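You operate a simulated robot arm through the tools that you are given. There is no shell and no other tool.

You run a simulated two-armed robot. Do the job below in one go: nothing can be reset, and whatever is moved stays where it is left.

JOB
Put the green module in slot A and the white one in slot D, then check the rack.
Fine: switch the rack on after the modules are in.

It is judged by the outcome, as a careful person would: the job done as asked, and still so three seconds after it is handed in. It fails if anything else is knocked over, pushed out of place, dropped, spilled or broken.

ROBOT AND FRAMES
Two 7-joint arms with fingered hands on one trunk that stands fixed in place. Base frame: the origin is at the foot of the trunk, x ahead of it, y to its left, z up; the work surface is at about z = 0.85. Units: m, degrees, N and s.
The left shoulder is at [0.079, 0.152, 1.062], the right one opposite. With the tool pointing down near the work surface each hand reaches from about 0.46 to 0.84 m from the base axis, measured 20 degrees to its own side. Payload 3.8 kg a hand.
The tool frame of a hand sits at the grasp point between the pads (the TCP): z along the fingers, y along the line on which they close. The tips reach 0.03 m beyond it. The gripper opens to 0.104 m; its body begins 0.035 m behind the TCP. The gripper is a hand of 5 fingers: y runs from the thumb to the fingers, the wrist lies at [-0.015, -0.104, -0.178] in the tool frame, and closing takes about 1.5 s.
Orientation is that of the tool frame in the base frame, as [roll, pitch, yaw] about the fixed x, y, z axes, in that order (R = Rz(yaw) Ry(pitch) Rx(roll)). With the fingers straight down and the wrist toward the robot, the tool's x, y and z point along [0, 1, 0], [1, 0, 0] and [0, 0, -1] of the base frame.

CONTROLS
- The arms move only by the tool play_rows. It takes "left_targets", "right_targets" or both (then of equal length, played together; a hand with none holds still); each is a list of rows, each a list of 3 entries, a list of its own where there are three numbers: the closure, from 0 (fully open) to 1 (shut), then the shift along the tool's x, y, z in m, then the turn, a rotation vector about the tool's x, y, z in degrees. In form: [[jaw, [dx, dy, dz], [wx, wy, wz]], ...]. A call has 1 to 20 rows; each row shifts and turns the commanded pose from where the row before left it, along the tool's axes as they then stand. Each row takes 0.2 s and may step no farther than 0.05 m and 8.6 degrees from the row before; otherwise, or with a gripper value out of range, the whole call is refused. A pose out of reach is approached as far as the arm can. The call stops where the force on the tool passes 40 N (or 10 N more than at its start, if that is more) or the arm is blocked; 0.2 s more then pass. The fingers move at their own pace (about 0.072 m/s each) and stop on an object; they squeeze with about 30 N. The grip force told is the motor's: it shows also when the fingers shut on nothing. Time passes only in rows, and 0.2 s behind the last, so rows that do not move let the fingers close. It gives the time, the measured TCP pose, the force on the tool (base axes), the opening and the grip force at its end, in the units of the frame above (readings bear some noise), with the torque about the TCP (base axes, N m) and any sound that the robot's microphone picked up.
- Cameras (640 x 400 px; columns grow to the right, rows downward): "scene" is now at [0.1849, -0.0459, 1.2261]; the picture's right is [-0.57, -0.81, 0.14], its down [-0.36, 0.09, -0.93] and it looks along [0.74, -0.59, -0.34] (base axes); focal length 214 px, centre (320, 200). "left" rides on the left gripper at [-0.08, -0.078, -0.141] in its tool frame; the picture's right is [-0.78, -0.30, 0.56], its down [0.54, -0.78, 0.33] and it looks along [0.33, 0.56, 0.76] (tool axes); focal length 247 px, centre (320, 200). "right" rides on the right gripper at [0.08, -0.078, -0.141] in its tool frame; the picture's right is [-0.78, 0.30, -0.56], its down [-0.54, -0.78, 0.33] and it looks along [-0.33, 0.56, 0.76] (tool axes); focal length 247 px, centre (320, 200). There is no depth. A picture from a camera that has moved, and an enlarged one, comes with that camera's place and axes in the base frame and with its lens. The place of the scene camera against the robot may be out by one fixed shift of up to 0.018 m in any direction.
- get_image(camera): a new picture of that camera. No time passes.
- slide_trunk(by): moves the trunk up (or, below 0, down) by that many m; the arms and the scene camera ride with it, the base frame stays. It gives what a move gives, with no picture.
- hand_shape(shape, hand): the hand has 5 fingers and takes this shape, open, in about a second: jaw (thumb against the fingers, like two jaws); tri (thumb and two fingers); tip (a fingertip pinch); poke (one finger out to press); point (the index stretched); flat (the hand flat); cup (the hand cupped); fist (a fist). The gripper value then closes the fingers along that shape, each until it touches; the sizes above hold for jaw. It gives what a move gives, with no picture.
- turn_head(pan, tilt): turns the head with the scene camera to pan (to the left, within 80 degrees either way) and tilt (down, from -29 to 69), counted from straight ahead of the robot (the tilt from the chest, where the trunk bows). It gives what a move gives.
- zoom(camera, box): a new picture of the part [left, top, right, bottom] of that camera's present view, enlarged. No time passes.
- hand_in(): hands the job in; it is judged then, once.

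Nothing tells you positions but the pictures and the camera data. Unless the task says otherwise, let go and move clear before handing in.

The tools are called after "Call:" as name(argument=value, ...) on one line, values as JSON. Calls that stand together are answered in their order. play_rows: Moves the arms, as the interface text tells. Its arguments: {"type":"object","properties":{"left_targets":{"type":"array","items":{"type":"array"}},"right_targets":{"type":"array","items":{"type":"array"}}},"required":[]} The other tools are called the same way: slide_trunk (by) moves the trunk up or down; hand_shape (shape, hand) gives the hand a shape; turn_head (pan, tilt) turns the head that bears the scene camera; get_image (camera) takes a picture; zoom (camera, box) takes an enlarged picture of a part of a camera's view; hand_in () hands the job in.

At the start:

```text
t: 0.0
left_eef_pos: [0.4958, -0.0378, 1.1677]
left_ee_rot: [-179.9, 0.0, 90.1]
left_wrist_force: [0.8, 0.3, 0.4]
left_moment: [0.01, 0.0, 0.01]
left_gripper_width: 0.1035
left_grip_force: 0.2
left_shape: jaw
right_eef_pos: [0.4175, -0.4389, 1.2043]
right_ee_rot: [-179.9, 0.0, 90.0]
right_wrist_force: [0.7, 0.0, 0.7]
right_moment: [-0.04, 0.02, 0.02]
right_gripper_width: 0.1035
right_grip_force: 0.1
right_shape: jaw
trunk travel left (down, up): [-0.15, 0.306]
head pan, tilt (commanded): [-36.4, 8.5]
```

scene: 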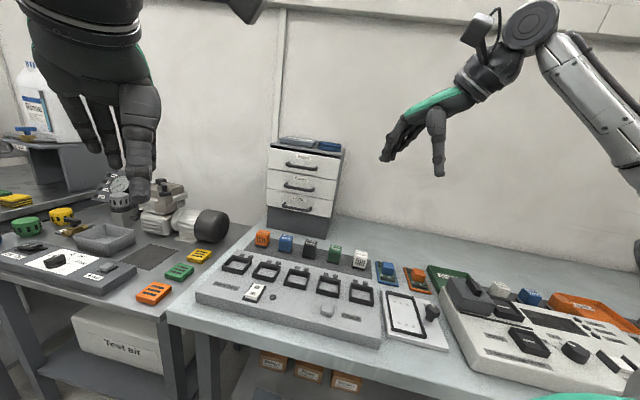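
right: 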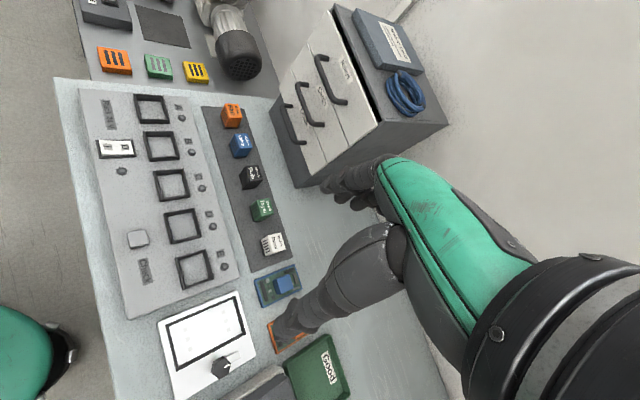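
left: 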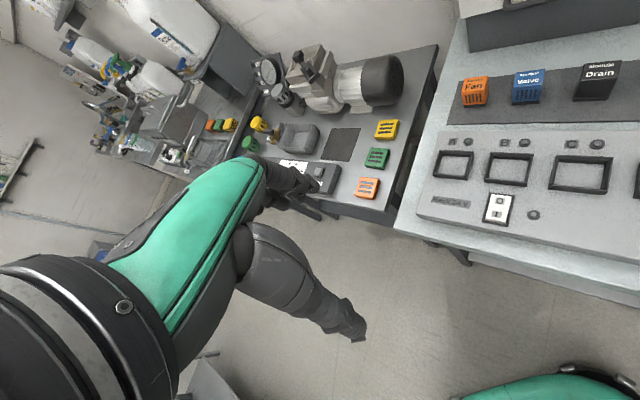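

I see a rack with five slots, a strip of five modules (orange, blue, black, green, white) behind it, and a rocker switch on the rack. I'll take closer looks to read the labels before moving.

Call:
zoom(camera="scene", box=[190, 220, 390, 345])

Call:
zoom(camera="right", box=[60, 70, 320, 330])

Call:
zoom(camera="left", box=[400, 40, 640, 280])

```text
3.20 times, centred on (290, 282) of scene
camera zoom: at [0.1849, -0.0459, 1.2261], right [-0.57, -0.81, 0.14], down [-0.36, 0.09, -0.93], along [0.74, -0.59, -0.34], focal length 686 px, centre (416, -64)
```

zoom: 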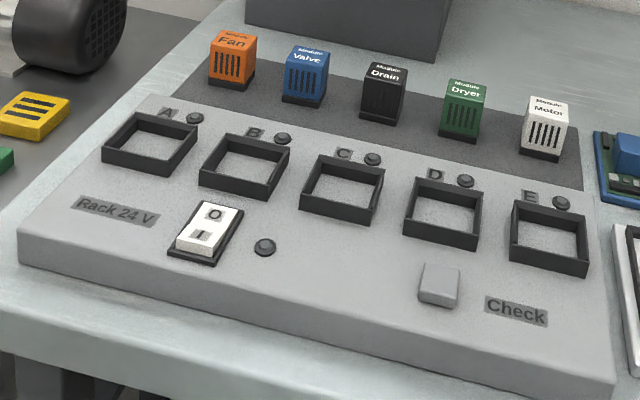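

```text
1.54 times, centred on (190, 200) of right
camera zoom: at [0.3412, -0.3605, 1.3456], right [0.3, -0.78, 0.56], down [-0.78, -0.54, -0.33], along [0.56, -0.33, -0.76], focal length 380 px, centre (520, 200)
```

zoom: 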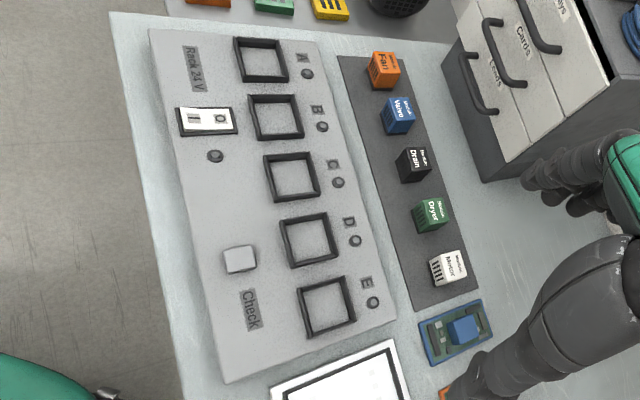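

```text
1.67 times, centred on (520, 160) of left
camera zoom: at [0.4188, -0.1165, 1.3084], right [-0.3, -0.78, -0.56], down [-0.78, 0.53, -0.33], along [0.55, 0.33, -0.76], focal length 412 px, centre (-13, 267)
```

zoom: 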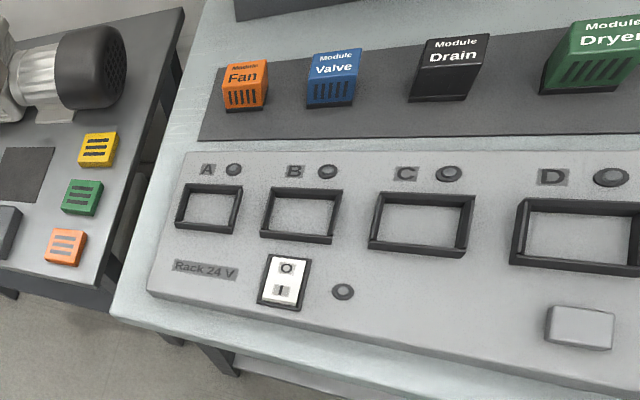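

The green one is "Module Dryer" and the white one "Module Motor"; the rack has slots A to E, a rocker (O/I) and a Check button, and it appears to be turned by about 45°. I'll zoom in more to measure everything precisely.

Call:
zoom(camera="scene", box=[215, 240, 295, 290])

Call:
zoom(camera="scene", box=[300, 240, 380, 290])

Call:
zoom(camera="scene", box=[305, 270, 385, 320])

Call:
zoom(camera="right", box=[200, 170, 300, 270])

Call:
zoom(camera="right", box=[110, 90, 230, 290])

```text
8.00 times, centred on (255, 265) of scene
camera zoom: at [0.1849, -0.0459, 1.2261], right [-0.57, -0.81, 0.14], down [-0.36, 0.09, -0.93], along [0.74, -0.59, -0.34], focal length 1716 px, centre (840, -320)
```

zoom: 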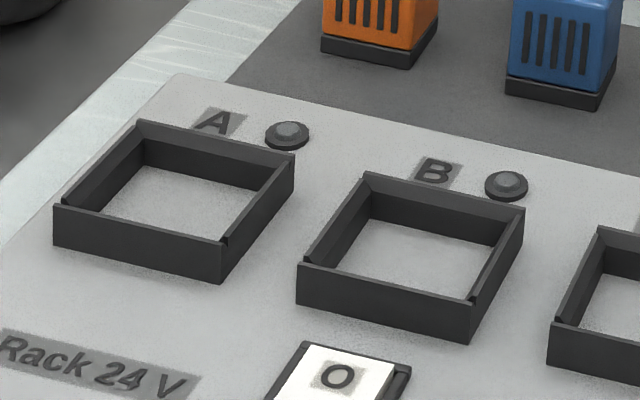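

```text
8.00 times, centred on (340, 265) of scene
camera zoom: at [0.1849, -0.0459, 1.2261], right [-0.57, -0.81, 0.14], down [-0.36, 0.09, -0.93], along [0.74, -0.59, -0.34], focal length 1716 px, centre (160, -320)
```

zoom: 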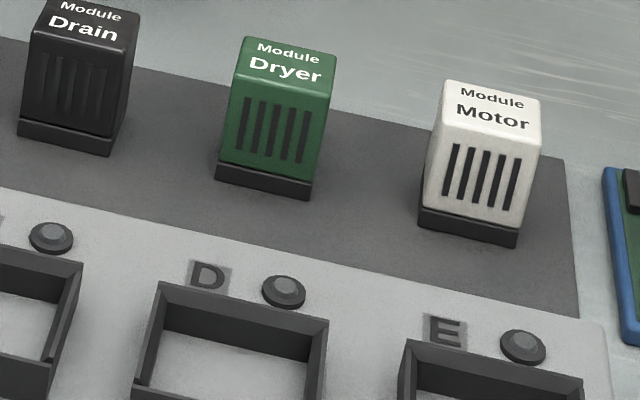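

```text
8.00 times, centred on (345, 295) of scene
camera zoom: at [0.1849, -0.0459, 1.2261], right [-0.57, -0.81, 0.14], down [-0.36, 0.09, -0.93], along [0.74, -0.59, -0.34], focal length 1716 px, centre (120, -560)
```

zoom: 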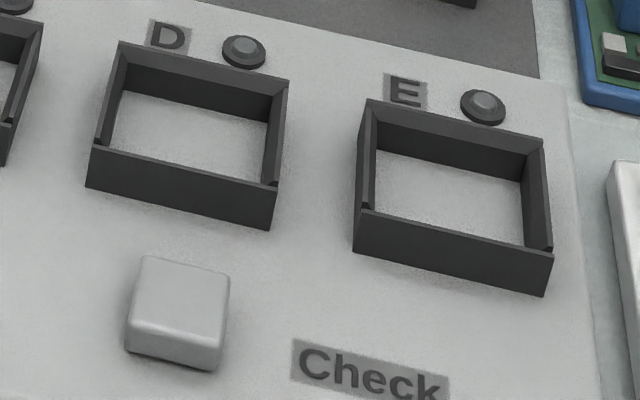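

```text
4.00 times, centred on (250, 220) of right
camera zoom: at [0.3412, -0.3605, 1.3456], right [0.3, -0.78, 0.56], down [-0.78, -0.54, -0.33], along [0.56, -0.33, -0.76], focal length 988 px, centre (600, 120)
```

zoom: 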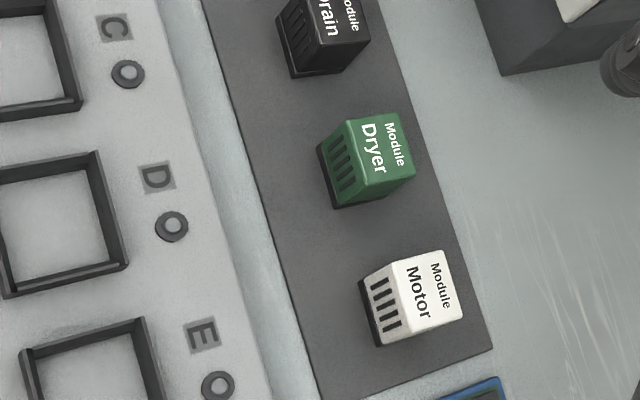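

```text
2.00 times, centred on (170, 190) of right
camera zoom: at [0.3412, -0.3605, 1.3456], right [0.3, -0.78, 0.56], down [-0.78, -0.54, -0.33], along [0.56, -0.33, -0.76], focal length 494 px, centre (620, 220)
```

zoom: 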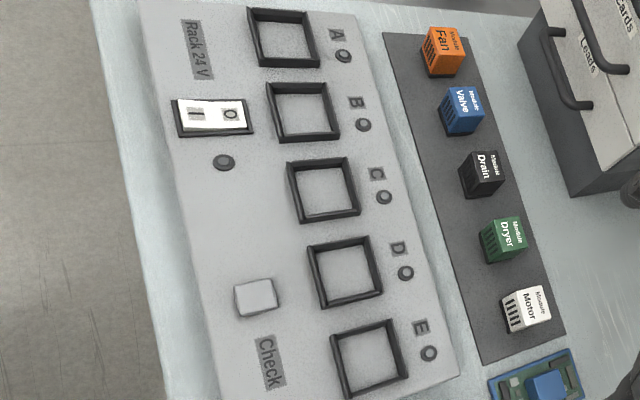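

Green module sits at about (0.58, -0.45), white at about (0.525, -0.50), slot A at about (0.627, -0.183) and slot D at about (0.468, -0.342), with the rack yawed 45°. I'll move the left hand out of the way and bring the right hand above the green module, turned to match the rack.

Call:
play_rows(right_targets=[[0, [-0.002, 0.0404, 0.026], [0, 0, 0]], [0, [-0.002, 0.0404, 0.026], [0, 0, 0]], [0, [-0.002, 0.0404, 0.026], [0, 0, 0]], [0, [-0.002, 0.0404, 0.026], [0, 0, 0]], [0, [0, 0, 0], [0, 0, 7.5]], [0, [0, 0, 0], [0, 0, 7.5]], [0, [0, 0, 0], [0, 0, 7.5]], [0, [0, 0, 0], [0, 0, 7.5]], [0, [0, 0, 0], [0, 0, 7.5]], [0, [0, 0, 0], [0, 0, 7.5]], [0, [0, 0, 0], [0, 0, 0]]], left_targets=[[0, [0.045, 0, -0.01], [0, 0, 0]], [0, [0.045, 0, -0.01], [0, 0, 0]], [0, [0.045, 0, -0.01], [0, 0, 0]], [0, [0.045, 0, -0.01], [0, 0, 0]], [0, [0.045, 0, -0.01], [0, 0, 0]], [0, [0, 0, 0], [0, 0, 0]], [0, [0, 0, 0], [0, 0, 0]], [0, [0, 0, 0], [0, 0, 0]], [0, [0, 0, 0], [0, 0, 0]], [0, [0, 0, 0], [0, 0, 0]], [0, [0, 0, 0], [0, 0, 0]]])

Call:
get_image(camera="right")

Call:
get_image(camera="scene")

```text
t: 2.4
left_eef_pos: [0.4968, 0.1882, 1.2173]
left_ee_rot: [179.9, 0.0, 90.1]
left_wrist_force: [0.2, -0.3, 1.1]
left_moment: [-0.02, 0.02, -0.01]
left_gripper_width: 0.1038
left_grip_force: 0.0
left_shape: jaw
right_eef_pos: [0.58, -0.4497, 1.1006]
right_ee_rot: [-180.0, 0.0, 44.9]
right_wrist_force: [-0.1, -1.3, 0.0]
right_moment: [0.0, -0.01, 0.01]
right_gripper_width: 0.104
right_grip_force: 0.0
right_shape: jaw
trunk travel left (down, up): [-0.15, 0.306]
head pan, tilt (commanded): [-36.4, 8.5]
```

```text
taken
camera right: at [0.5822, -0.3371, 1.2417], right [-0.34, -0.76, 0.56], down [-0.93, 0.17, -0.33], along [0.16, -0.63, -0.76], focal length 247 px, centre (320, 200)
```

right: 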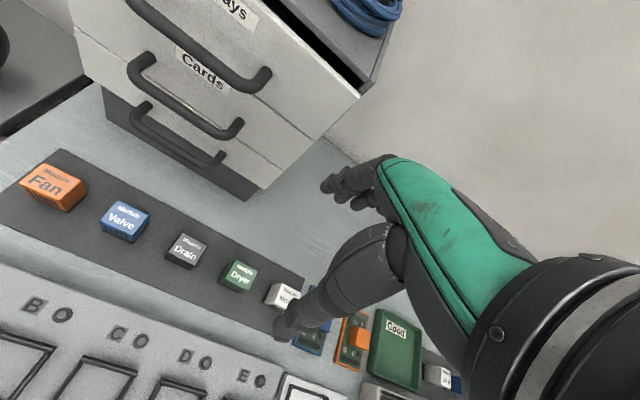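

```text
taken
camera scene: at [0.1848, -0.0461, 1.2261], right [-0.58, -0.81, 0.14], down [-0.36, 0.09, -0.93], along [0.74, -0.59, -0.34], focal length 214 px, centre (320, 200)
```

scene: 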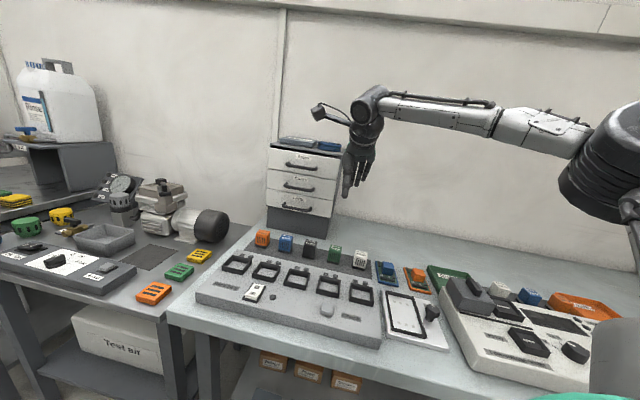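

The right hand is above the module strip and the left hand is clear. I'll zoom in on the green and white modules from this new viewpoint to triangulate.

Call:
zoom(camera="right", box=[160, 220, 320, 320])

Call:
zoom(camera="scene", box=[300, 120, 400, 200])

Call:
zoom(camera="left", box=[400, 40, 640, 280])

```text
4.00 times, centred on (240, 270) of right
camera zoom: at [0.5822, -0.3371, 1.2417], right [-0.34, -0.76, 0.56], down [-0.93, 0.17, -0.33], along [0.16, -0.63, -0.76], focal length 988 px, centre (640, -80)
```

zoom: 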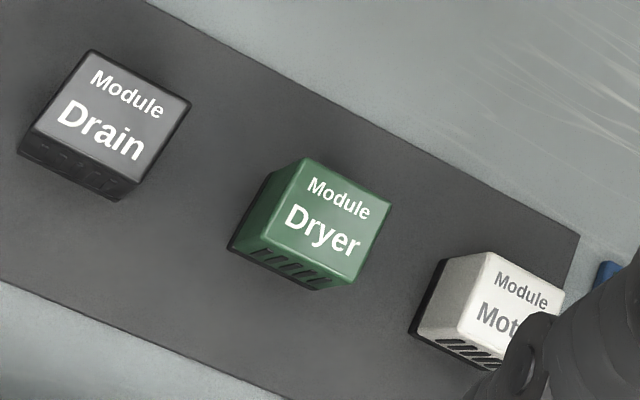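

```text
5.00 times, centred on (350, 160) of scene
camera zoom: at [0.1848, -0.0461, 1.2261], right [-0.58, -0.81, 0.14], down [-0.36, 0.09, -0.93], along [0.74, -0.59, -0.34], focal length 1072 px, centre (170, 400)
```

zoom: 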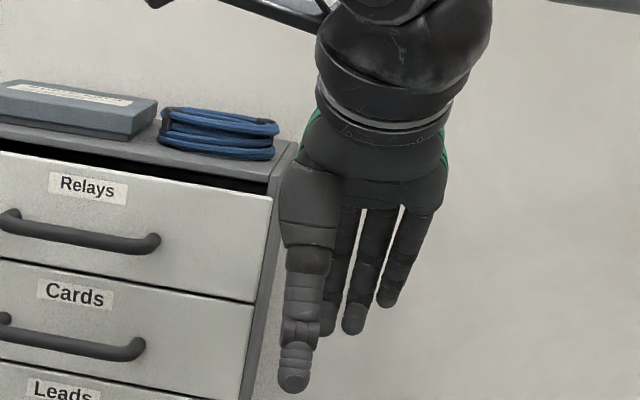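

```text
1.67 times, centred on (520, 160) of left
camera zoom: at [0.4186, 0.1091, 1.3588], right [-0.3, -0.78, -0.56], down [-0.78, 0.53, -0.33], along [0.55, 0.33, -0.76], focal length 412 px, centre (-13, 267)
```

zoom: 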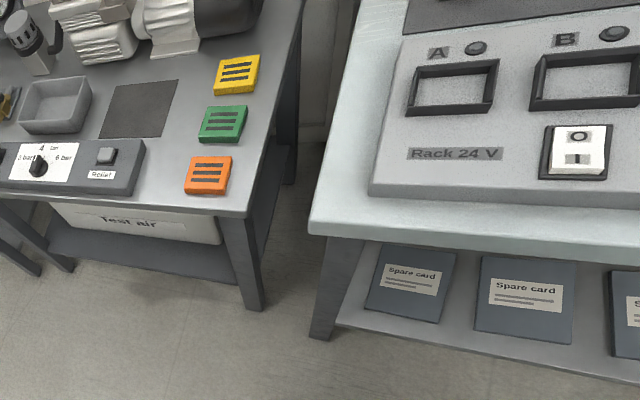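

The green module's top is at about (0.578, -0.452, 0.891) with its faces at yaw ≈45°. I'll come down to about z 0.97 with the hand part-closed and look again.

Call:
play_rows(right_targets=[[0.2, [-0.0025, 0.0, 0.033], [0, 0, 0]], [0.3, [0, 0, 0.033], [0, 0, 0]], [0.3, [0, 0, 0.033], [0, 0, 0]], [0.3, [0, 0, 0.033], [0, 0, 0]], [0.3, [0, 0, 0], [0, 0, 0]], [0.3, [0, 0, 0], [0, 0, 0]]])

Call:
get_image(camera="right")

Call:
zoom(camera="scene", box=[290, 190, 390, 270])

```text
t: 3.8
left_eef_pos: [0.4965, 0.1883, 1.218]
left_ee_rot: [180.0, 0.0, 90.2]
left_wrist_force: [0.0, -0.9, -0.2]
left_moment: [-0.02, -0.04, -0.02]
left_gripper_width: 0.1039
left_grip_force: 0.0
left_shape: jaw
right_eef_pos: [0.5794, -0.4493, 0.9681]
right_ee_rot: [-180.0, 0.0, 45.1]
right_wrist_force: [-0.1, 0.0, -0.1]
right_moment: [0.02, 0.03, -0.01]
right_gripper_width: 0.0731
right_grip_force: 0.0
right_shape: jaw
trunk travel left (down, up): [-0.15, 0.306]
head pan, tilt (commanded): [-36.4, 8.5]
```

```text
taken
camera right: at [0.581, -0.3379, 1.1099], right [-0.34, -0.76, 0.56], down [-0.93, 0.17, -0.33], along [0.16, -0.63, -0.76], focal length 247 px, centre (320, 200)
```

right: 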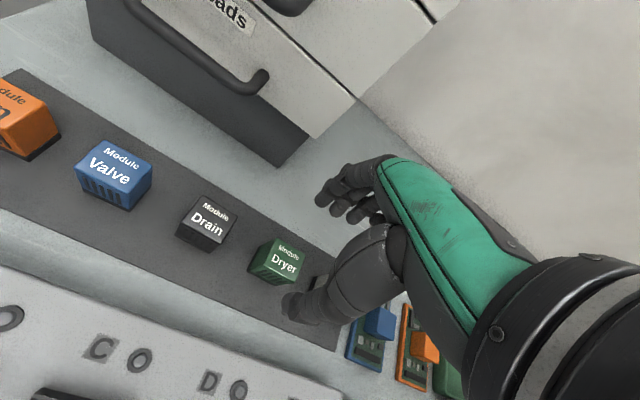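

```text
5.00 times, centred on (340, 230) of scene
camera zoom: at [0.185, -0.0459, 1.2261], right [-0.57, -0.81, 0.14], down [-0.36, 0.09, -0.93], along [0.74, -0.59, -0.34], focal length 1072 px, centre (220, 50)
```

zoom: 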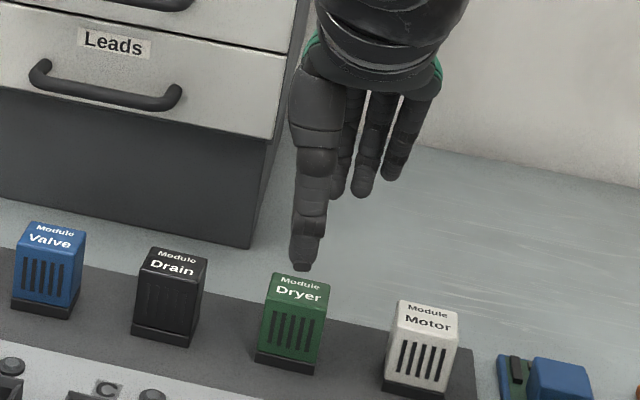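

The hand is about 7 cm above the green module with the thumb on the rack side. I'll zoom to refine its position before descending.

Call:
zoom(camera="right", box=[230, 215, 330, 315])

Call:
zoom(camera="right", box=[300, 150, 400, 250])

```text
4.00 times, centred on (280, 265) of right
camera zoom: at [0.581, -0.3379, 1.1099], right [-0.34, -0.76, 0.56], down [-0.93, 0.17, -0.33], along [0.16, -0.63, -0.76], focal length 988 px, centre (480, -60)
```

zoom: 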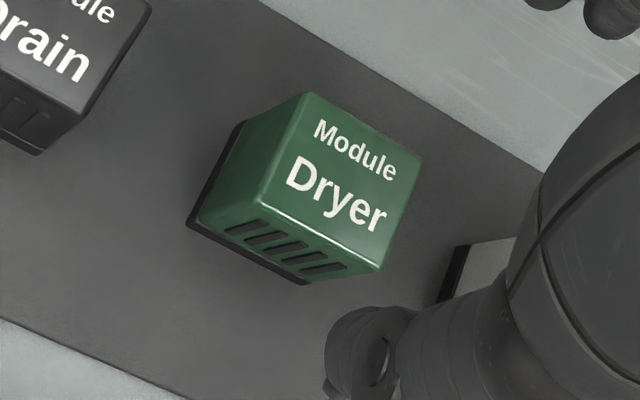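

```text
4.00 times, centred on (350, 200) of right
camera zoom: at [0.581, -0.3379, 1.1099], right [-0.34, -0.76, 0.56], down [-0.93, 0.17, -0.33], along [0.16, -0.63, -0.76], focal length 988 px, centre (200, 200)
```

zoom: 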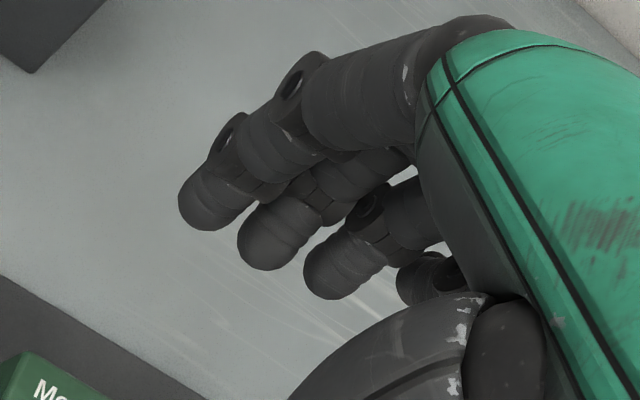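

The little finger would come very close to the white module if I closed a full jaw here. I'll raise slightly and try the three-finger shape instead, then look.

Call:
play_rows(right_targets=[[0, [-0.0035, 0, -0.02], [0, 0, 0]], [0, [0, 0, -0.02], [0, 0, 0]]])

Call:
hand_shape(shape="tri", hand="right")

Call:
get_image(camera="right")

Call:
zoom(camera="scene", box=[290, 170, 390, 250])

```text
t: 4.4
left_eef_pos: [0.4958, 0.1884, 1.2182]
left_ee_rot: [-180.0, 0.0, 90.1]
left_wrist_force: [0.5, 0.5, 1.3]
left_moment: [0.0, 0.02, 0.01]
left_gripper_width: 0.1037
left_grip_force: 0.0
left_shape: jaw
right_eef_pos: [0.576, -0.4514, 1.008]
right_ee_rot: [-180.0, 0.1, 45.0]
right_wrist_force: [0.0, 0.1, -0.2]
right_moment: [-0.03, 0.02, -0.02]
right_gripper_width: 0.1035
right_grip_force: 0.0
right_shape: jaw
trunk travel left (down, up): [-0.15, 0.306]
head pan, tilt (commanded): [-36.4, 8.5]
```

```text
t: 5.3
left_eef_pos: [0.4955, 0.1892, 1.2162]
left_ee_rot: [180.0, 0.1, 90.1]
left_wrist_force: [0.3, 0.8, -0.2]
left_moment: [0.01, -0.01, 0.0]
left_gripper_width: 0.1037
left_grip_force: 0.1
left_shape: jaw
right_eef_pos: [0.5759, -0.4516, 1.0086]
right_ee_rot: [180.0, 0.0, 45.1]
right_wrist_force: [0.3, 0.5, 0.0]
right_moment: [0.02, 0.01, -0.05]
right_gripper_width: 0.1038
right_grip_force: 0.1
right_shape: tri
trunk travel left (down, up): [-0.15, 0.306]
head pan, tilt (commanded): [-36.4, 8.5]
```

```text
taken
camera right: at [0.5778, -0.3403, 1.1492], right [-0.34, -0.76, 0.56], down [-0.93, 0.17, -0.33], along [0.16, -0.63, -0.76], focal length 247 px, centre (320, 200)
```

right: 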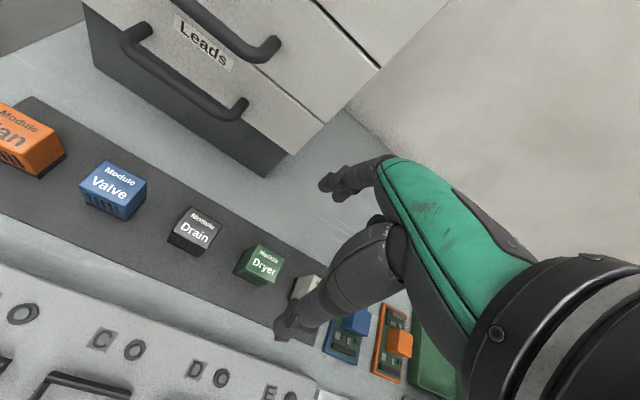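

```text
5.00 times, centred on (340, 210) of scene
camera zoom: at [0.1849, -0.0458, 1.2261], right [-0.57, -0.81, 0.14], down [-0.36, 0.09, -0.93], along [0.74, -0.59, -0.34], focal length 1072 px, centre (220, 150)
```

zoom: 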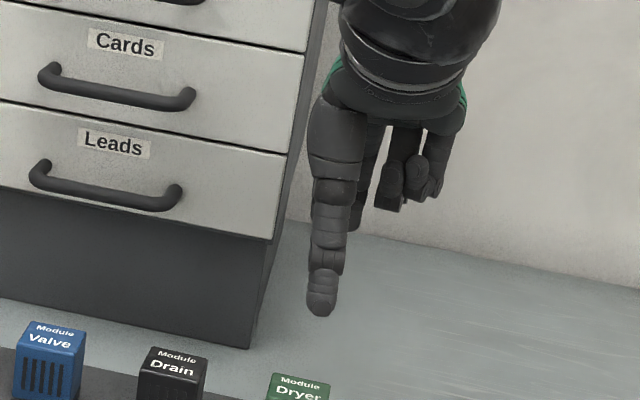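

The tri shape folds the ring and little fingers away, which is what I want. I'll close it part-way in the air to see where the pads meet relative to the tool point.

Call:
play_rows(right_targets=[[0.7, [0, 0, 0], [0, 0, 0]], [0.7, [0, 0, 0], [0, 0, 0]], [0.7, [0, 0, 0], [0, 0, 0]], [0.7, [0, 0, 0], [0, 0, 0]], [0.7, [0, 0, 0], [0, 0, 0]]])

Call:
zoom(camera="right", box=[240, 140, 440, 340])

Call:
zoom(camera="scene", box=[290, 170, 390, 250])

Call:
get_image(camera="left")

```text
t: 6.5
left_eef_pos: [0.496, 0.1882, 1.2167]
left_ee_rot: [-180.0, 0.0, 90.1]
left_wrist_force: [0.3, 0.4, -0.4]
left_moment: [0.0, 0.0, -0.02]
left_gripper_width: 0.1038
left_grip_force: 0.1
left_shape: jaw
right_eef_pos: [0.576, -0.4514, 1.0097]
right_ee_rot: [-180.0, 0.0, 45.0]
right_wrist_force: [-0.4, 0.1, 0.5]
right_moment: [-0.04, 0.02, 0.03]
right_gripper_width: 0.0316
right_grip_force: 0.1
right_shape: tri
trunk travel left (down, up): [-0.15, 0.306]
head pan, tilt (commanded): [-36.4, 8.5]
```

```text
2.00 times, centred on (340, 240) of right
camera zoom: at [0.5778, -0.3403, 1.1493], right [-0.34, -0.76, 0.56], down [-0.93, 0.17, -0.33], along [0.16, -0.63, -0.76], focal length 494 px, centre (280, 120)
```

zoom: 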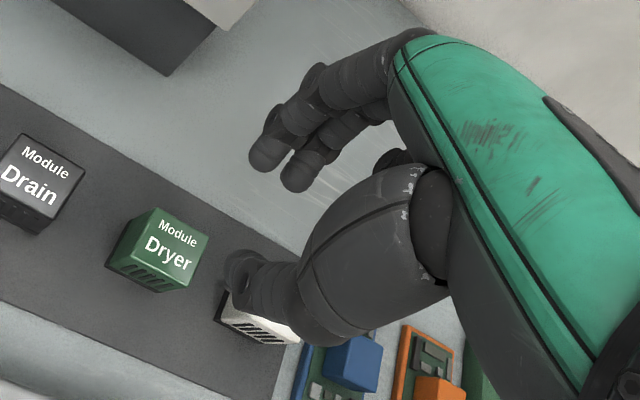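

```text
5.00 times, centred on (340, 210) of scene
camera zoom: at [0.1849, -0.0458, 1.2261], right [-0.57, -0.81, 0.14], down [-0.36, 0.09, -0.93], along [0.74, -0.59, -0.34], focal length 1072 px, centre (220, 150)
```

zoom: 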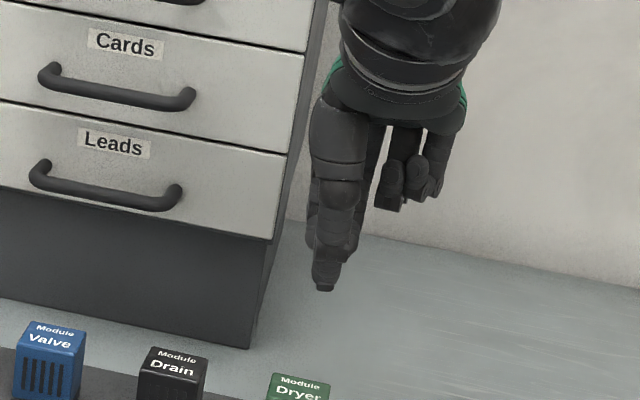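

```text
taken
camera left: at [0.4188, 0.1094, 1.3587], right [-0.3, -0.78, -0.56], down [-0.78, 0.53, -0.33], along [0.55, 0.33, -0.76], focal length 247 px, centre (320, 200)
```

left: 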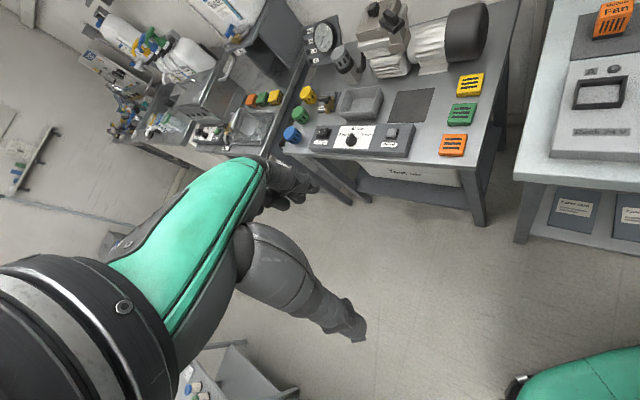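

The thumb and two fingers meet right on the tool axis, and the tool is within 1–2 mm of the green module's centre. I'll reopen a bit and descend to z ≈ 0.897.

Call:
play_rows(right_targets=[[0.25, [0, 0.001, 0], [0, 0, 0]], [0.25, [0, 0, 0], [0, 0, 0]], [0.25, [0, 0, 0], [0, 0, 0]], [0.25, [0, 0, 0], [0, 0, 0]], [0.25, [0, 0, 0.028], [0, 0, 0]], [0.25, [0, 0, 0.028], [0, 0, 0]], [0.25, [0, 0, 0.028], [0, 0, 0]], [0.25, [0, 0, 0.018], [0, 0, 0]], [0.25, [0, 0, 0.01], [0, 0, 0]], [0.25, [0, 0, 0], [0, 0, 0]]])

Call:
get_image(camera="right")

Call:
zoom(camera="scene", box=[290, 210, 390, 290])

```text
t: 8.7
left_eef_pos: [0.4955, 0.1866, 1.2175]
left_ee_rot: [-180.0, 0.1, 90.0]
left_wrist_force: [0.0, 0.4, -0.4]
left_moment: [-0.03, 0.0, -0.03]
left_gripper_width: 0.1035
left_grip_force: 0.1
left_shape: jaw
right_eef_pos: [0.576, -0.4533, 0.897]
right_ee_rot: [179.9, 0.0, 45.0]
right_wrist_force: [-0.3, 0.4, 0.0]
right_moment: [-0.02, -0.01, 0.02]
right_gripper_width: 0.0776
right_grip_force: 0.0
right_shape: tri
trunk travel left (down, up): [-0.15, 0.306]
head pan, tilt (commanded): [-36.4, 8.5]
```

```text
taken
camera right: at [0.5782, -0.3413, 1.0373], right [-0.34, -0.76, 0.56], down [-0.93, 0.17, -0.33], along [0.16, -0.63, -0.76], focal length 247 px, centre (320, 200)
```

right: 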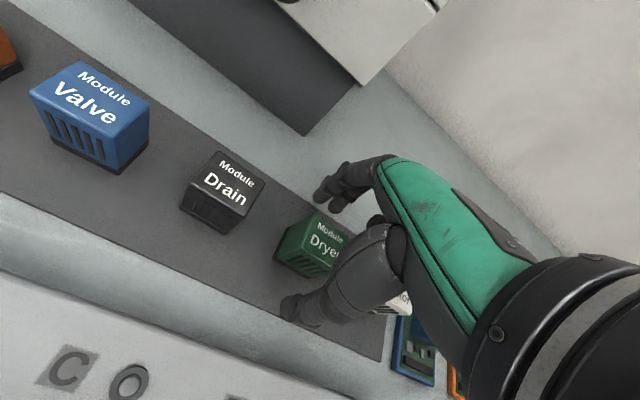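

```text
5.00 times, centred on (340, 250) of scene
camera zoom: at [0.1849, -0.0458, 1.2261], right [-0.57, -0.81, 0.14], down [-0.36, 0.09, -0.93], along [0.74, -0.59, -0.34], focal length 1072 px, centre (220, -50)
```

zoom: 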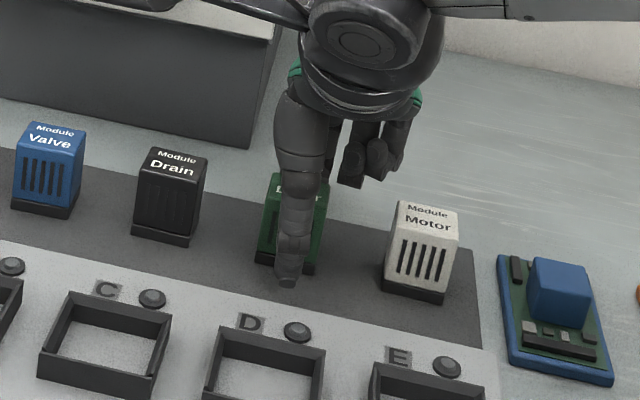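

The module is nicely between thumb and fingers. Closing now.

Call:
play_rows(right_targets=[[0.5, [0, 0, 0], [0, 0, 0]], [0.7, [0, 0, 0], [0, 0, 0]], [0.9, [0, 0, 0], [0, 0, 0]], [1, [0, 0, 0], [0, 0, 0]], [1, [0, 0, 0], [0, 0, 0]], [1, [0, 0, 0], [0, 0, 0]], [1, [0, 0, 0], [0, 0, 0]], [1, [0, 0, 0], [0, 0, 0]]])

Call:
get_image(camera="right")

Call:
zoom(camera="scene", box=[290, 210, 390, 290])

```text
t: 10.5
left_eef_pos: [0.496, 0.1884, 1.2165]
left_ee_rot: [-180.0, 0.0, 90.1]
left_wrist_force: [0.5, 0.5, 0.2]
left_moment: [-0.01, 0.02, -0.01]
left_gripper_width: 0.1038
left_grip_force: 0.1
left_shape: jaw
right_eef_pos: [0.5772, -0.4518, 0.8957]
right_ee_rot: [179.9, -0.1, 45.1]
right_wrist_force: [-0.1, 0.6, 0.4]
right_moment: [0.0, 0.0, 0.01]
right_gripper_width: 0.0248
right_grip_force: 30.5
right_shape: tri
trunk travel left (down, up): [-0.15, 0.306]
head pan, tilt (commanded): [-36.4, 8.5]
```

```text
taken
camera right: at [0.5784, -0.3414, 1.0376], right [-0.34, -0.76, 0.56], down [-0.93, 0.17, -0.33], along [0.16, -0.63, -0.76], focal length 247 px, centre (320, 200)
```

right: 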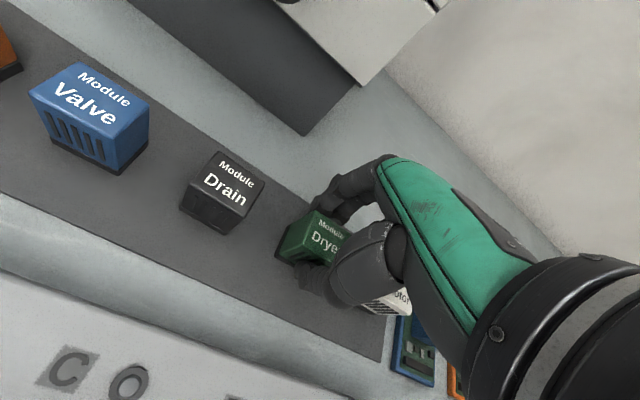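

```text
5.00 times, centred on (340, 250) of scene
camera zoom: at [0.185, -0.0459, 1.226], right [-0.57, -0.81, 0.14], down [-0.36, 0.09, -0.93], along [0.74, -0.59, -0.34], focal length 1072 px, centre (220, -50)
```

zoom: 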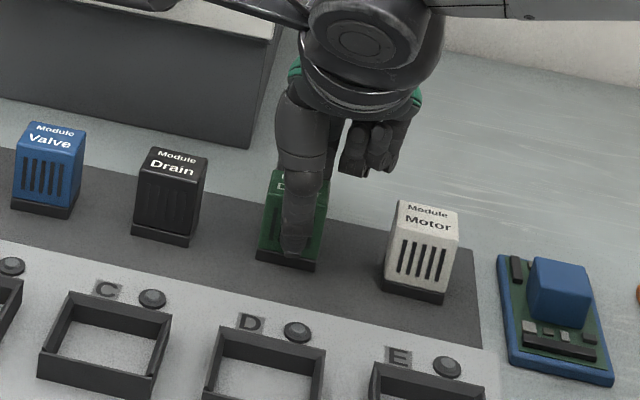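

The grip holds at 30 N on a 25 mm width. Lifting straight up.

Call:
play_rows(right_targets=[[1, [0, 0, -0.01], [0, 0, 0]], [1, [0, 0, -0.02], [0, 0, 0]], [1, [0, 0, -0.03], [0, 0, 0]], [1, [0, 0, -0.03], [0, 0, 0]], [1, [0, 0, -0.03], [0, 0, 0]], [1, [0, 0, 0], [0, 0, 0]]])

Call:
get_image(camera="right")

Call:
zoom(camera="scene", box=[290, 170, 390, 250])

```text
t: 11.9
left_eef_pos: [0.4963, 0.1882, 1.2177]
left_ee_rot: [-179.9, 0.0, 90.1]
left_wrist_force: [-0.5, 0.3, 0.7]
left_moment: [-0.01, -0.04, -0.04]
left_gripper_width: 0.1036
left_grip_force: 0.0
left_shape: jaw
right_eef_pos: [0.5773, -0.4517, 1.0174]
right_ee_rot: [180.0, 0.0, 44.9]
right_wrist_force: [-0.3, 0.2, 0.6]
right_moment: [0.01, 0.02, -0.02]
right_gripper_width: 0.0243
right_grip_force: 29.7
right_shape: tri
trunk travel left (down, up): [-0.15, 0.306]
head pan, tilt (commanded): [-36.4, 8.5]
```

```text
taken
camera right: at [0.5789, -0.3417, 1.1578], right [-0.34, -0.76, 0.56], down [-0.93, 0.17, -0.33], along [0.16, -0.63, -0.76], focal length 247 px, centre (320, 200)
```

right: 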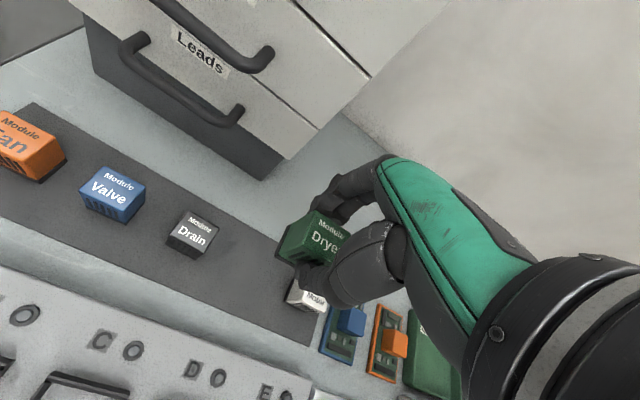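

```text
5.00 times, centred on (340, 210) of scene
camera zoom: at [0.1853, -0.0461, 1.2259], right [-0.57, -0.81, 0.14], down [-0.36, 0.09, -0.93], along [0.74, -0.59, -0.34], focal length 1072 px, centre (220, 150)
```

zoom: 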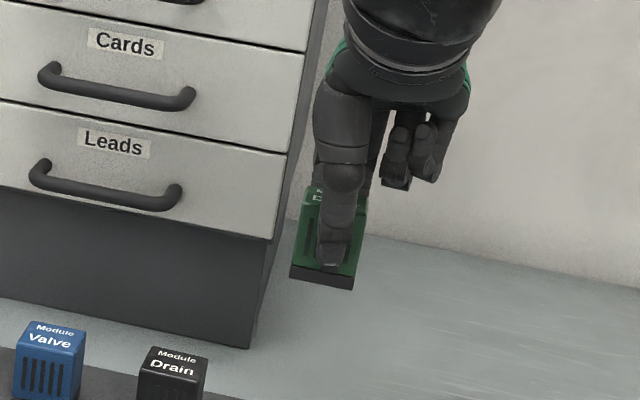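

The green module is held and clear of the strip. I'll carry it to above slot A.

Call:
zoom(camera="right", box=[260, 180, 380, 300])

Call:
play_rows(right_targets=[[1, [0.014, -0.0097, 0], [0, 0, 0]], [1, [0.0282, -0.0194, 0], [0, 0, 0]], [1, [0.0282, -0.0194, 0], [0, 0, 0]], [1, [0.0282, -0.0194, 0], [0, 0, 0]], [1, [0.0282, -0.0194, 0], [0, 0, 0]], [1, [0.0282, -0.0194, 0], [0, 0, 0]], [1, [0.0282, -0.0194, 0], [0, 0, 0]], [1, [0.0282, -0.0194, 0], [0, 0, 0]], [1, [0.014, -0.0097, 0], [0, 0, 0]], [1, [0, 0, 0], [0, 0, 0]]])

Call:
get_image(camera="right")

Call:
get_image(camera="scene")

```text
3.33 times, centred on (320, 240) of right
camera zoom: at [0.5789, -0.3417, 1.1578], right [-0.34, -0.76, 0.56], down [-0.93, 0.17, -0.33], along [0.16, -0.63, -0.76], focal length 823 px, centre (320, 67)
```

zoom: 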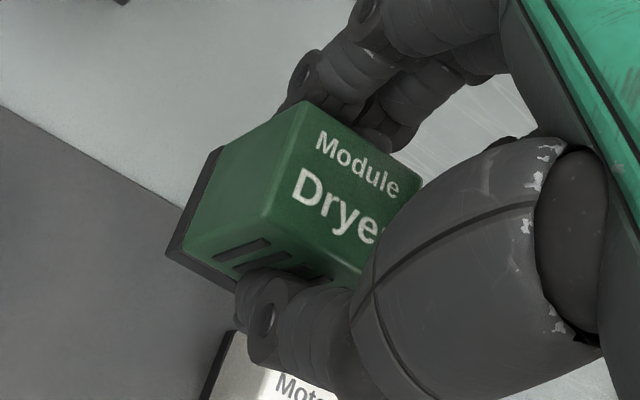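

```text
t: 14.1
left_eef_pos: [0.495, 0.1877, 1.2179]
left_ee_rot: [-179.9, 0.0, 90.1]
left_wrist_force: [0.0, 0.0, 0.1]
left_moment: [0.02, -0.01, -0.01]
left_gripper_width: 0.1035
left_grip_force: 0.0
left_shape: jaw
right_eef_pos: [0.6273, -0.1837, 1.015]
right_ee_rot: [180.0, 0.0, 44.8]
right_wrist_force: [-0.2, -0.3, -0.5]
right_moment: [0.01, -0.02, -0.03]
right_gripper_width: 0.0247
right_grip_force: 30.0
right_shape: tri
trunk travel left (down, up): [-0.15, 0.306]
head pan, tilt (commanded): [-36.4, 8.5]
```

```text
taken
camera right: at [0.6287, -0.0729, 1.1568], right [-0.34, -0.76, 0.56], down [-0.93, 0.17, -0.33], along [0.16, -0.63, -0.76], focal length 247 px, centre (320, 200)
```

right: 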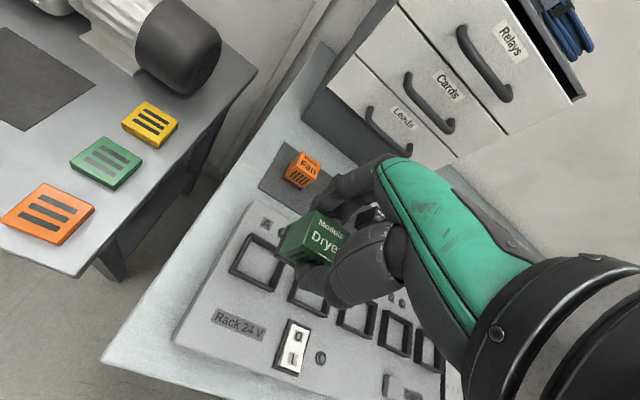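

```text
taken
camera scene: at [0.1847, -0.0459, 1.2262], right [-0.58, -0.81, 0.14], down [-0.36, 0.09, -0.93], along [0.74, -0.59, -0.34], focal length 214 px, centre (320, 200)
```

scene: 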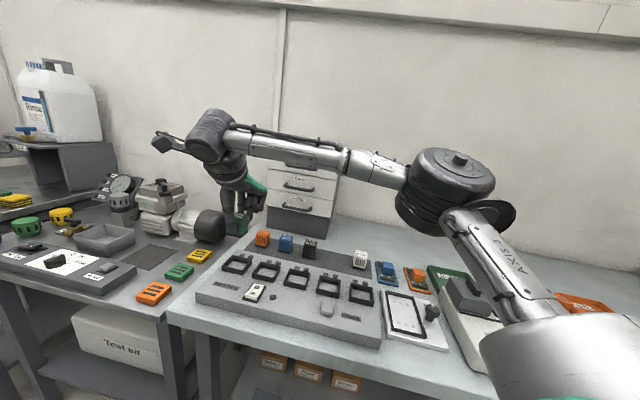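

The module is above slot A's estimated spot. I'll zoom from the hand camera to refine slot A and the held module's offset.

Call:
zoom(camera="right", box=[220, 210, 320, 310])

Call:
zoom(camera="scene", box=[210, 200, 290, 270])

```text
4.00 times, centred on (270, 260) of right
camera zoom: at [0.6287, -0.0729, 1.1568], right [-0.34, -0.76, 0.56], down [-0.93, 0.17, -0.33], along [0.16, -0.63, -0.76], focal length 988 px, centre (520, -40)
```

zoom: 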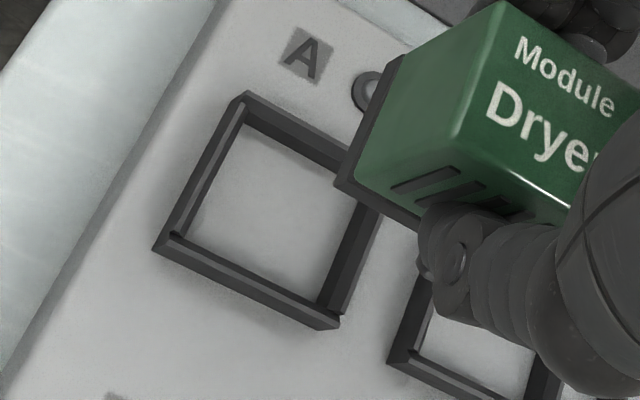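

```text
5.71 times, centred on (250, 235) of scene
camera zoom: at [0.1847, -0.0459, 1.2262], right [-0.58, -0.81, 0.14], down [-0.36, 0.09, -0.93], along [0.74, -0.59, -0.34], focal length 1226 px, centre (720, 0)
```

zoom: 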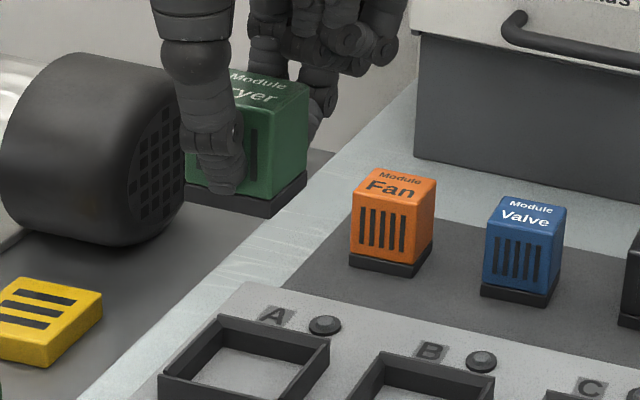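

I'll zoom further on slot A's collar to see rim edges clearly.

Call:
zoom(camera="right", box=[225, 230, 285, 290])

Call:
zoom(camera="right", box=[265, 205, 325, 265])

```text
6.67 times, centred on (255, 260) of right
camera zoom: at [0.6287, -0.0729, 1.1568], right [-0.34, -0.76, 0.56], down [-0.93, 0.17, -0.33], along [0.16, -0.63, -0.76], focal length 1646 px, centre (753, -200)
```

zoom: 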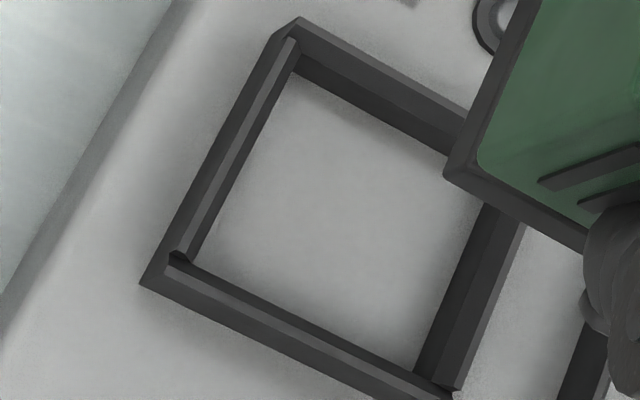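

```text
6.67 times, centred on (295, 235) of right
camera zoom: at [0.6287, -0.0729, 1.1568], right [-0.34, -0.76, 0.56], down [-0.93, 0.17, -0.33], along [0.16, -0.63, -0.76], focal length 1646 px, centre (487, -33)
```

zoom: 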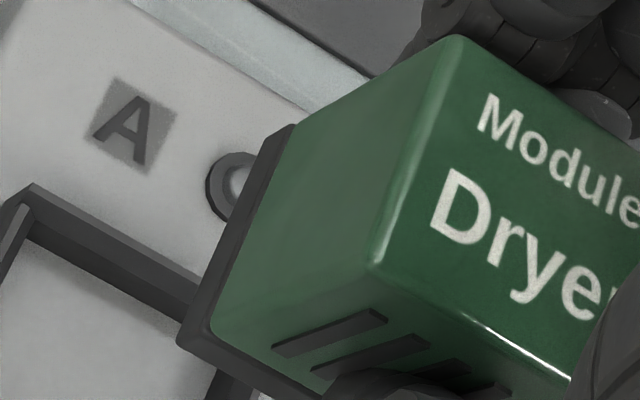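

Slot A centre works out to ≈(0.629, -0.185) with rim top ≈0.89, and the module sits within ~2 mm of being centred over it. I'll lower to just above the collar and check again.

Call:
play_rows(right_targets=[[1, [0.0016, -0.0008, 0.015], [0, 0, 0]], [1, [0, 0, 0.02], [0, 0, 0]], [1, [0, 0, 0.02], [0, 0, 0]], [1, [0, 0, 0.008], [0, 0, 0]], [1, [0, 0, 0], [0, 0, 0]]])

Call:
zoom(camera="right", box=[240, 200, 340, 300])

Call:
zoom(camera="scene", box=[210, 210, 290, 290])

Call:
zoom(camera="left", box=[540, 40, 640, 140])

```text
t: 15.3
left_eef_pos: [0.4958, 0.1889, 1.2187]
left_ee_rot: [180.0, -0.1, 90.2]
left_wrist_force: [-0.6, -0.2, -0.1]
left_moment: [0.0, -0.02, 0.02]
left_gripper_width: 0.1034
left_grip_force: 0.0
left_shape: jaw
right_eef_pos: [0.6265, -0.1812, 0.9532]
right_ee_rot: [-179.9, 0.0, 45.0]
right_wrist_force: [0.6, -0.1, -1.2]
right_moment: [0.01, 0.0, -0.01]
right_gripper_width: 0.0245
right_grip_force: 29.5
right_shape: tri
trunk travel left (down, up): [-0.15, 0.306]
head pan, tilt (commanded): [-36.4, 8.5]
```

```text
4.00 times, centred on (290, 250) of right
camera zoom: at [0.6288, -0.0708, 1.0939], right [-0.34, -0.76, 0.56], down [-0.93, 0.17, -0.33], along [0.16, -0.63, -0.76], focal length 988 px, centre (440, 0)
```

zoom: 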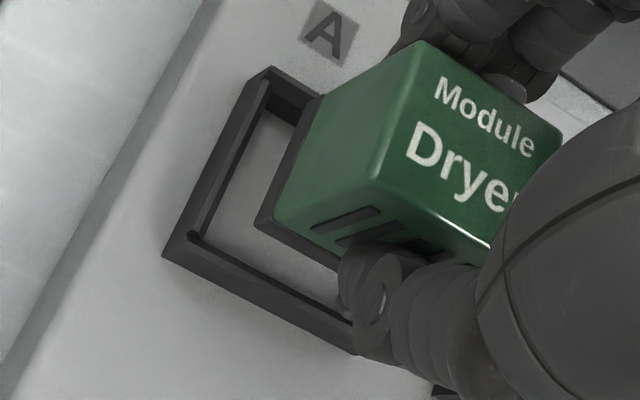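

```text
5.00 times, centred on (250, 250) of scene
camera zoom: at [0.185, -0.0457, 1.2261], right [-0.57, -0.81, 0.14], down [-0.36, 0.09, -0.93], along [0.74, -0.59, -0.34], focal length 1072 px, centre (670, -50)
```

zoom: 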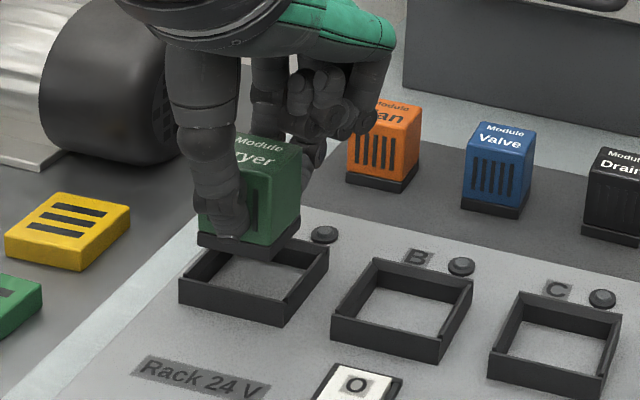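

```text
4.00 times, centred on (590, 90) of left
camera zoom: at [0.4188, 0.1095, 1.3587], right [-0.3, -0.78, -0.56], down [-0.78, 0.53, -0.33], along [0.55, 0.33, -0.76], focal length 988 px, centre (-760, 640)
```

zoom: 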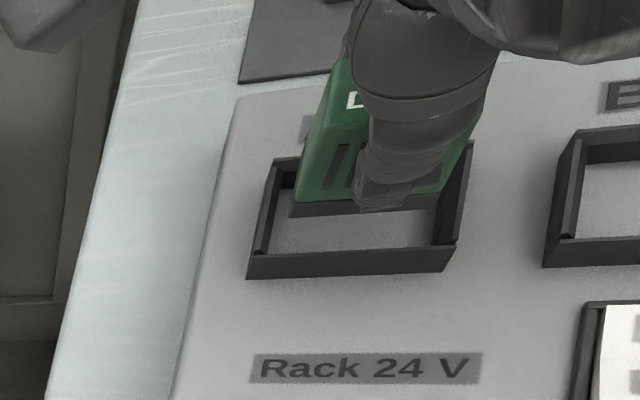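

The base lines up with the collar to within about 2 mm; I'll nudge it slightly and lower into the slot in small steps while watching force.

Call:
play_rows(right_targets=[[1, [0.0015, -0.0004, 0.004], [0, 0, 0]], [1, [0, 0, 0.005], [0, 0, 0]], [1, [0, 0, 0.004], [0, 0, 0]], [1, [0, 0, 0.003], [0, 0, 0]], [1, [0, 0, 0], [0, 0, 0]]])

Call:
zoom(camera="right", box=[240, 200, 340, 300])

Call:
zoom(camera="scene", box=[210, 210, 290, 290])

Call:
zoom(camera="left", box=[540, 40, 640, 140])

```text
t: 16.5
left_eef_pos: [0.4957, 0.1875, 1.2174]
left_ee_rot: [-179.9, 0.0, 90.1]
left_wrist_force: [0.5, 0.0, -0.6]
left_moment: [0.02, 0.02, -0.01]
left_gripper_width: 0.1037
left_grip_force: 0.1
left_shape: jaw
right_eef_pos: [0.6283, -0.1808, 0.9367]
right_ee_rot: [-179.9, 0.0, 45.0]
right_wrist_force: [-0.6, -0.3, 0.0]
right_moment: [-0.01, 0.01, -0.03]
right_gripper_width: 0.0247
right_grip_force: 30.2
right_shape: tri
trunk travel left (down, up): [-0.15, 0.306]
head pan, tilt (commanded): [-36.4, 8.5]
```

```text
4.00 times, centred on (290, 250) of right
camera zoom: at [0.6294, -0.0693, 1.0781], right [-0.34, -0.76, 0.56], down [-0.93, 0.17, -0.33], along [0.16, -0.63, -0.76], focal length 988 px, centre (440, 0)
```

zoom: 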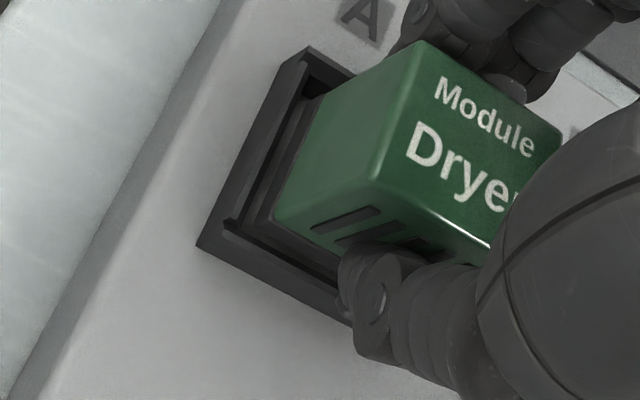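

```text
5.00 times, centred on (250, 250) of scene
camera zoom: at [0.1851, -0.0457, 1.226], right [-0.57, -0.81, 0.14], down [-0.36, 0.09, -0.93], along [0.74, -0.59, -0.34], focal length 1072 px, centre (670, -50)
```

zoom: 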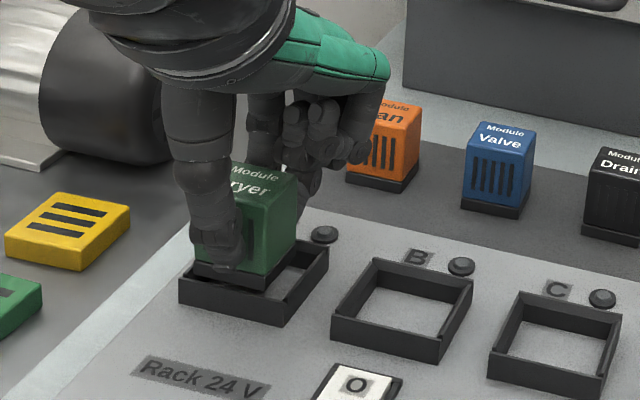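

```text
4.00 times, centred on (590, 90) of left
camera zoom: at [0.4189, 0.1095, 1.3586], right [-0.3, -0.78, -0.56], down [-0.78, 0.53, -0.33], along [0.55, 0.33, -0.76], focal length 988 px, centre (-760, 640)
```

zoom: 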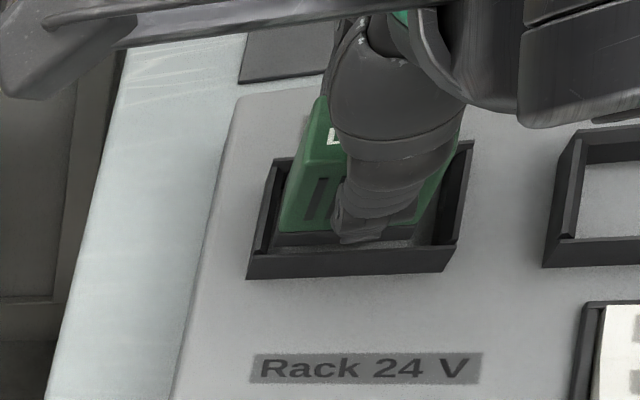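

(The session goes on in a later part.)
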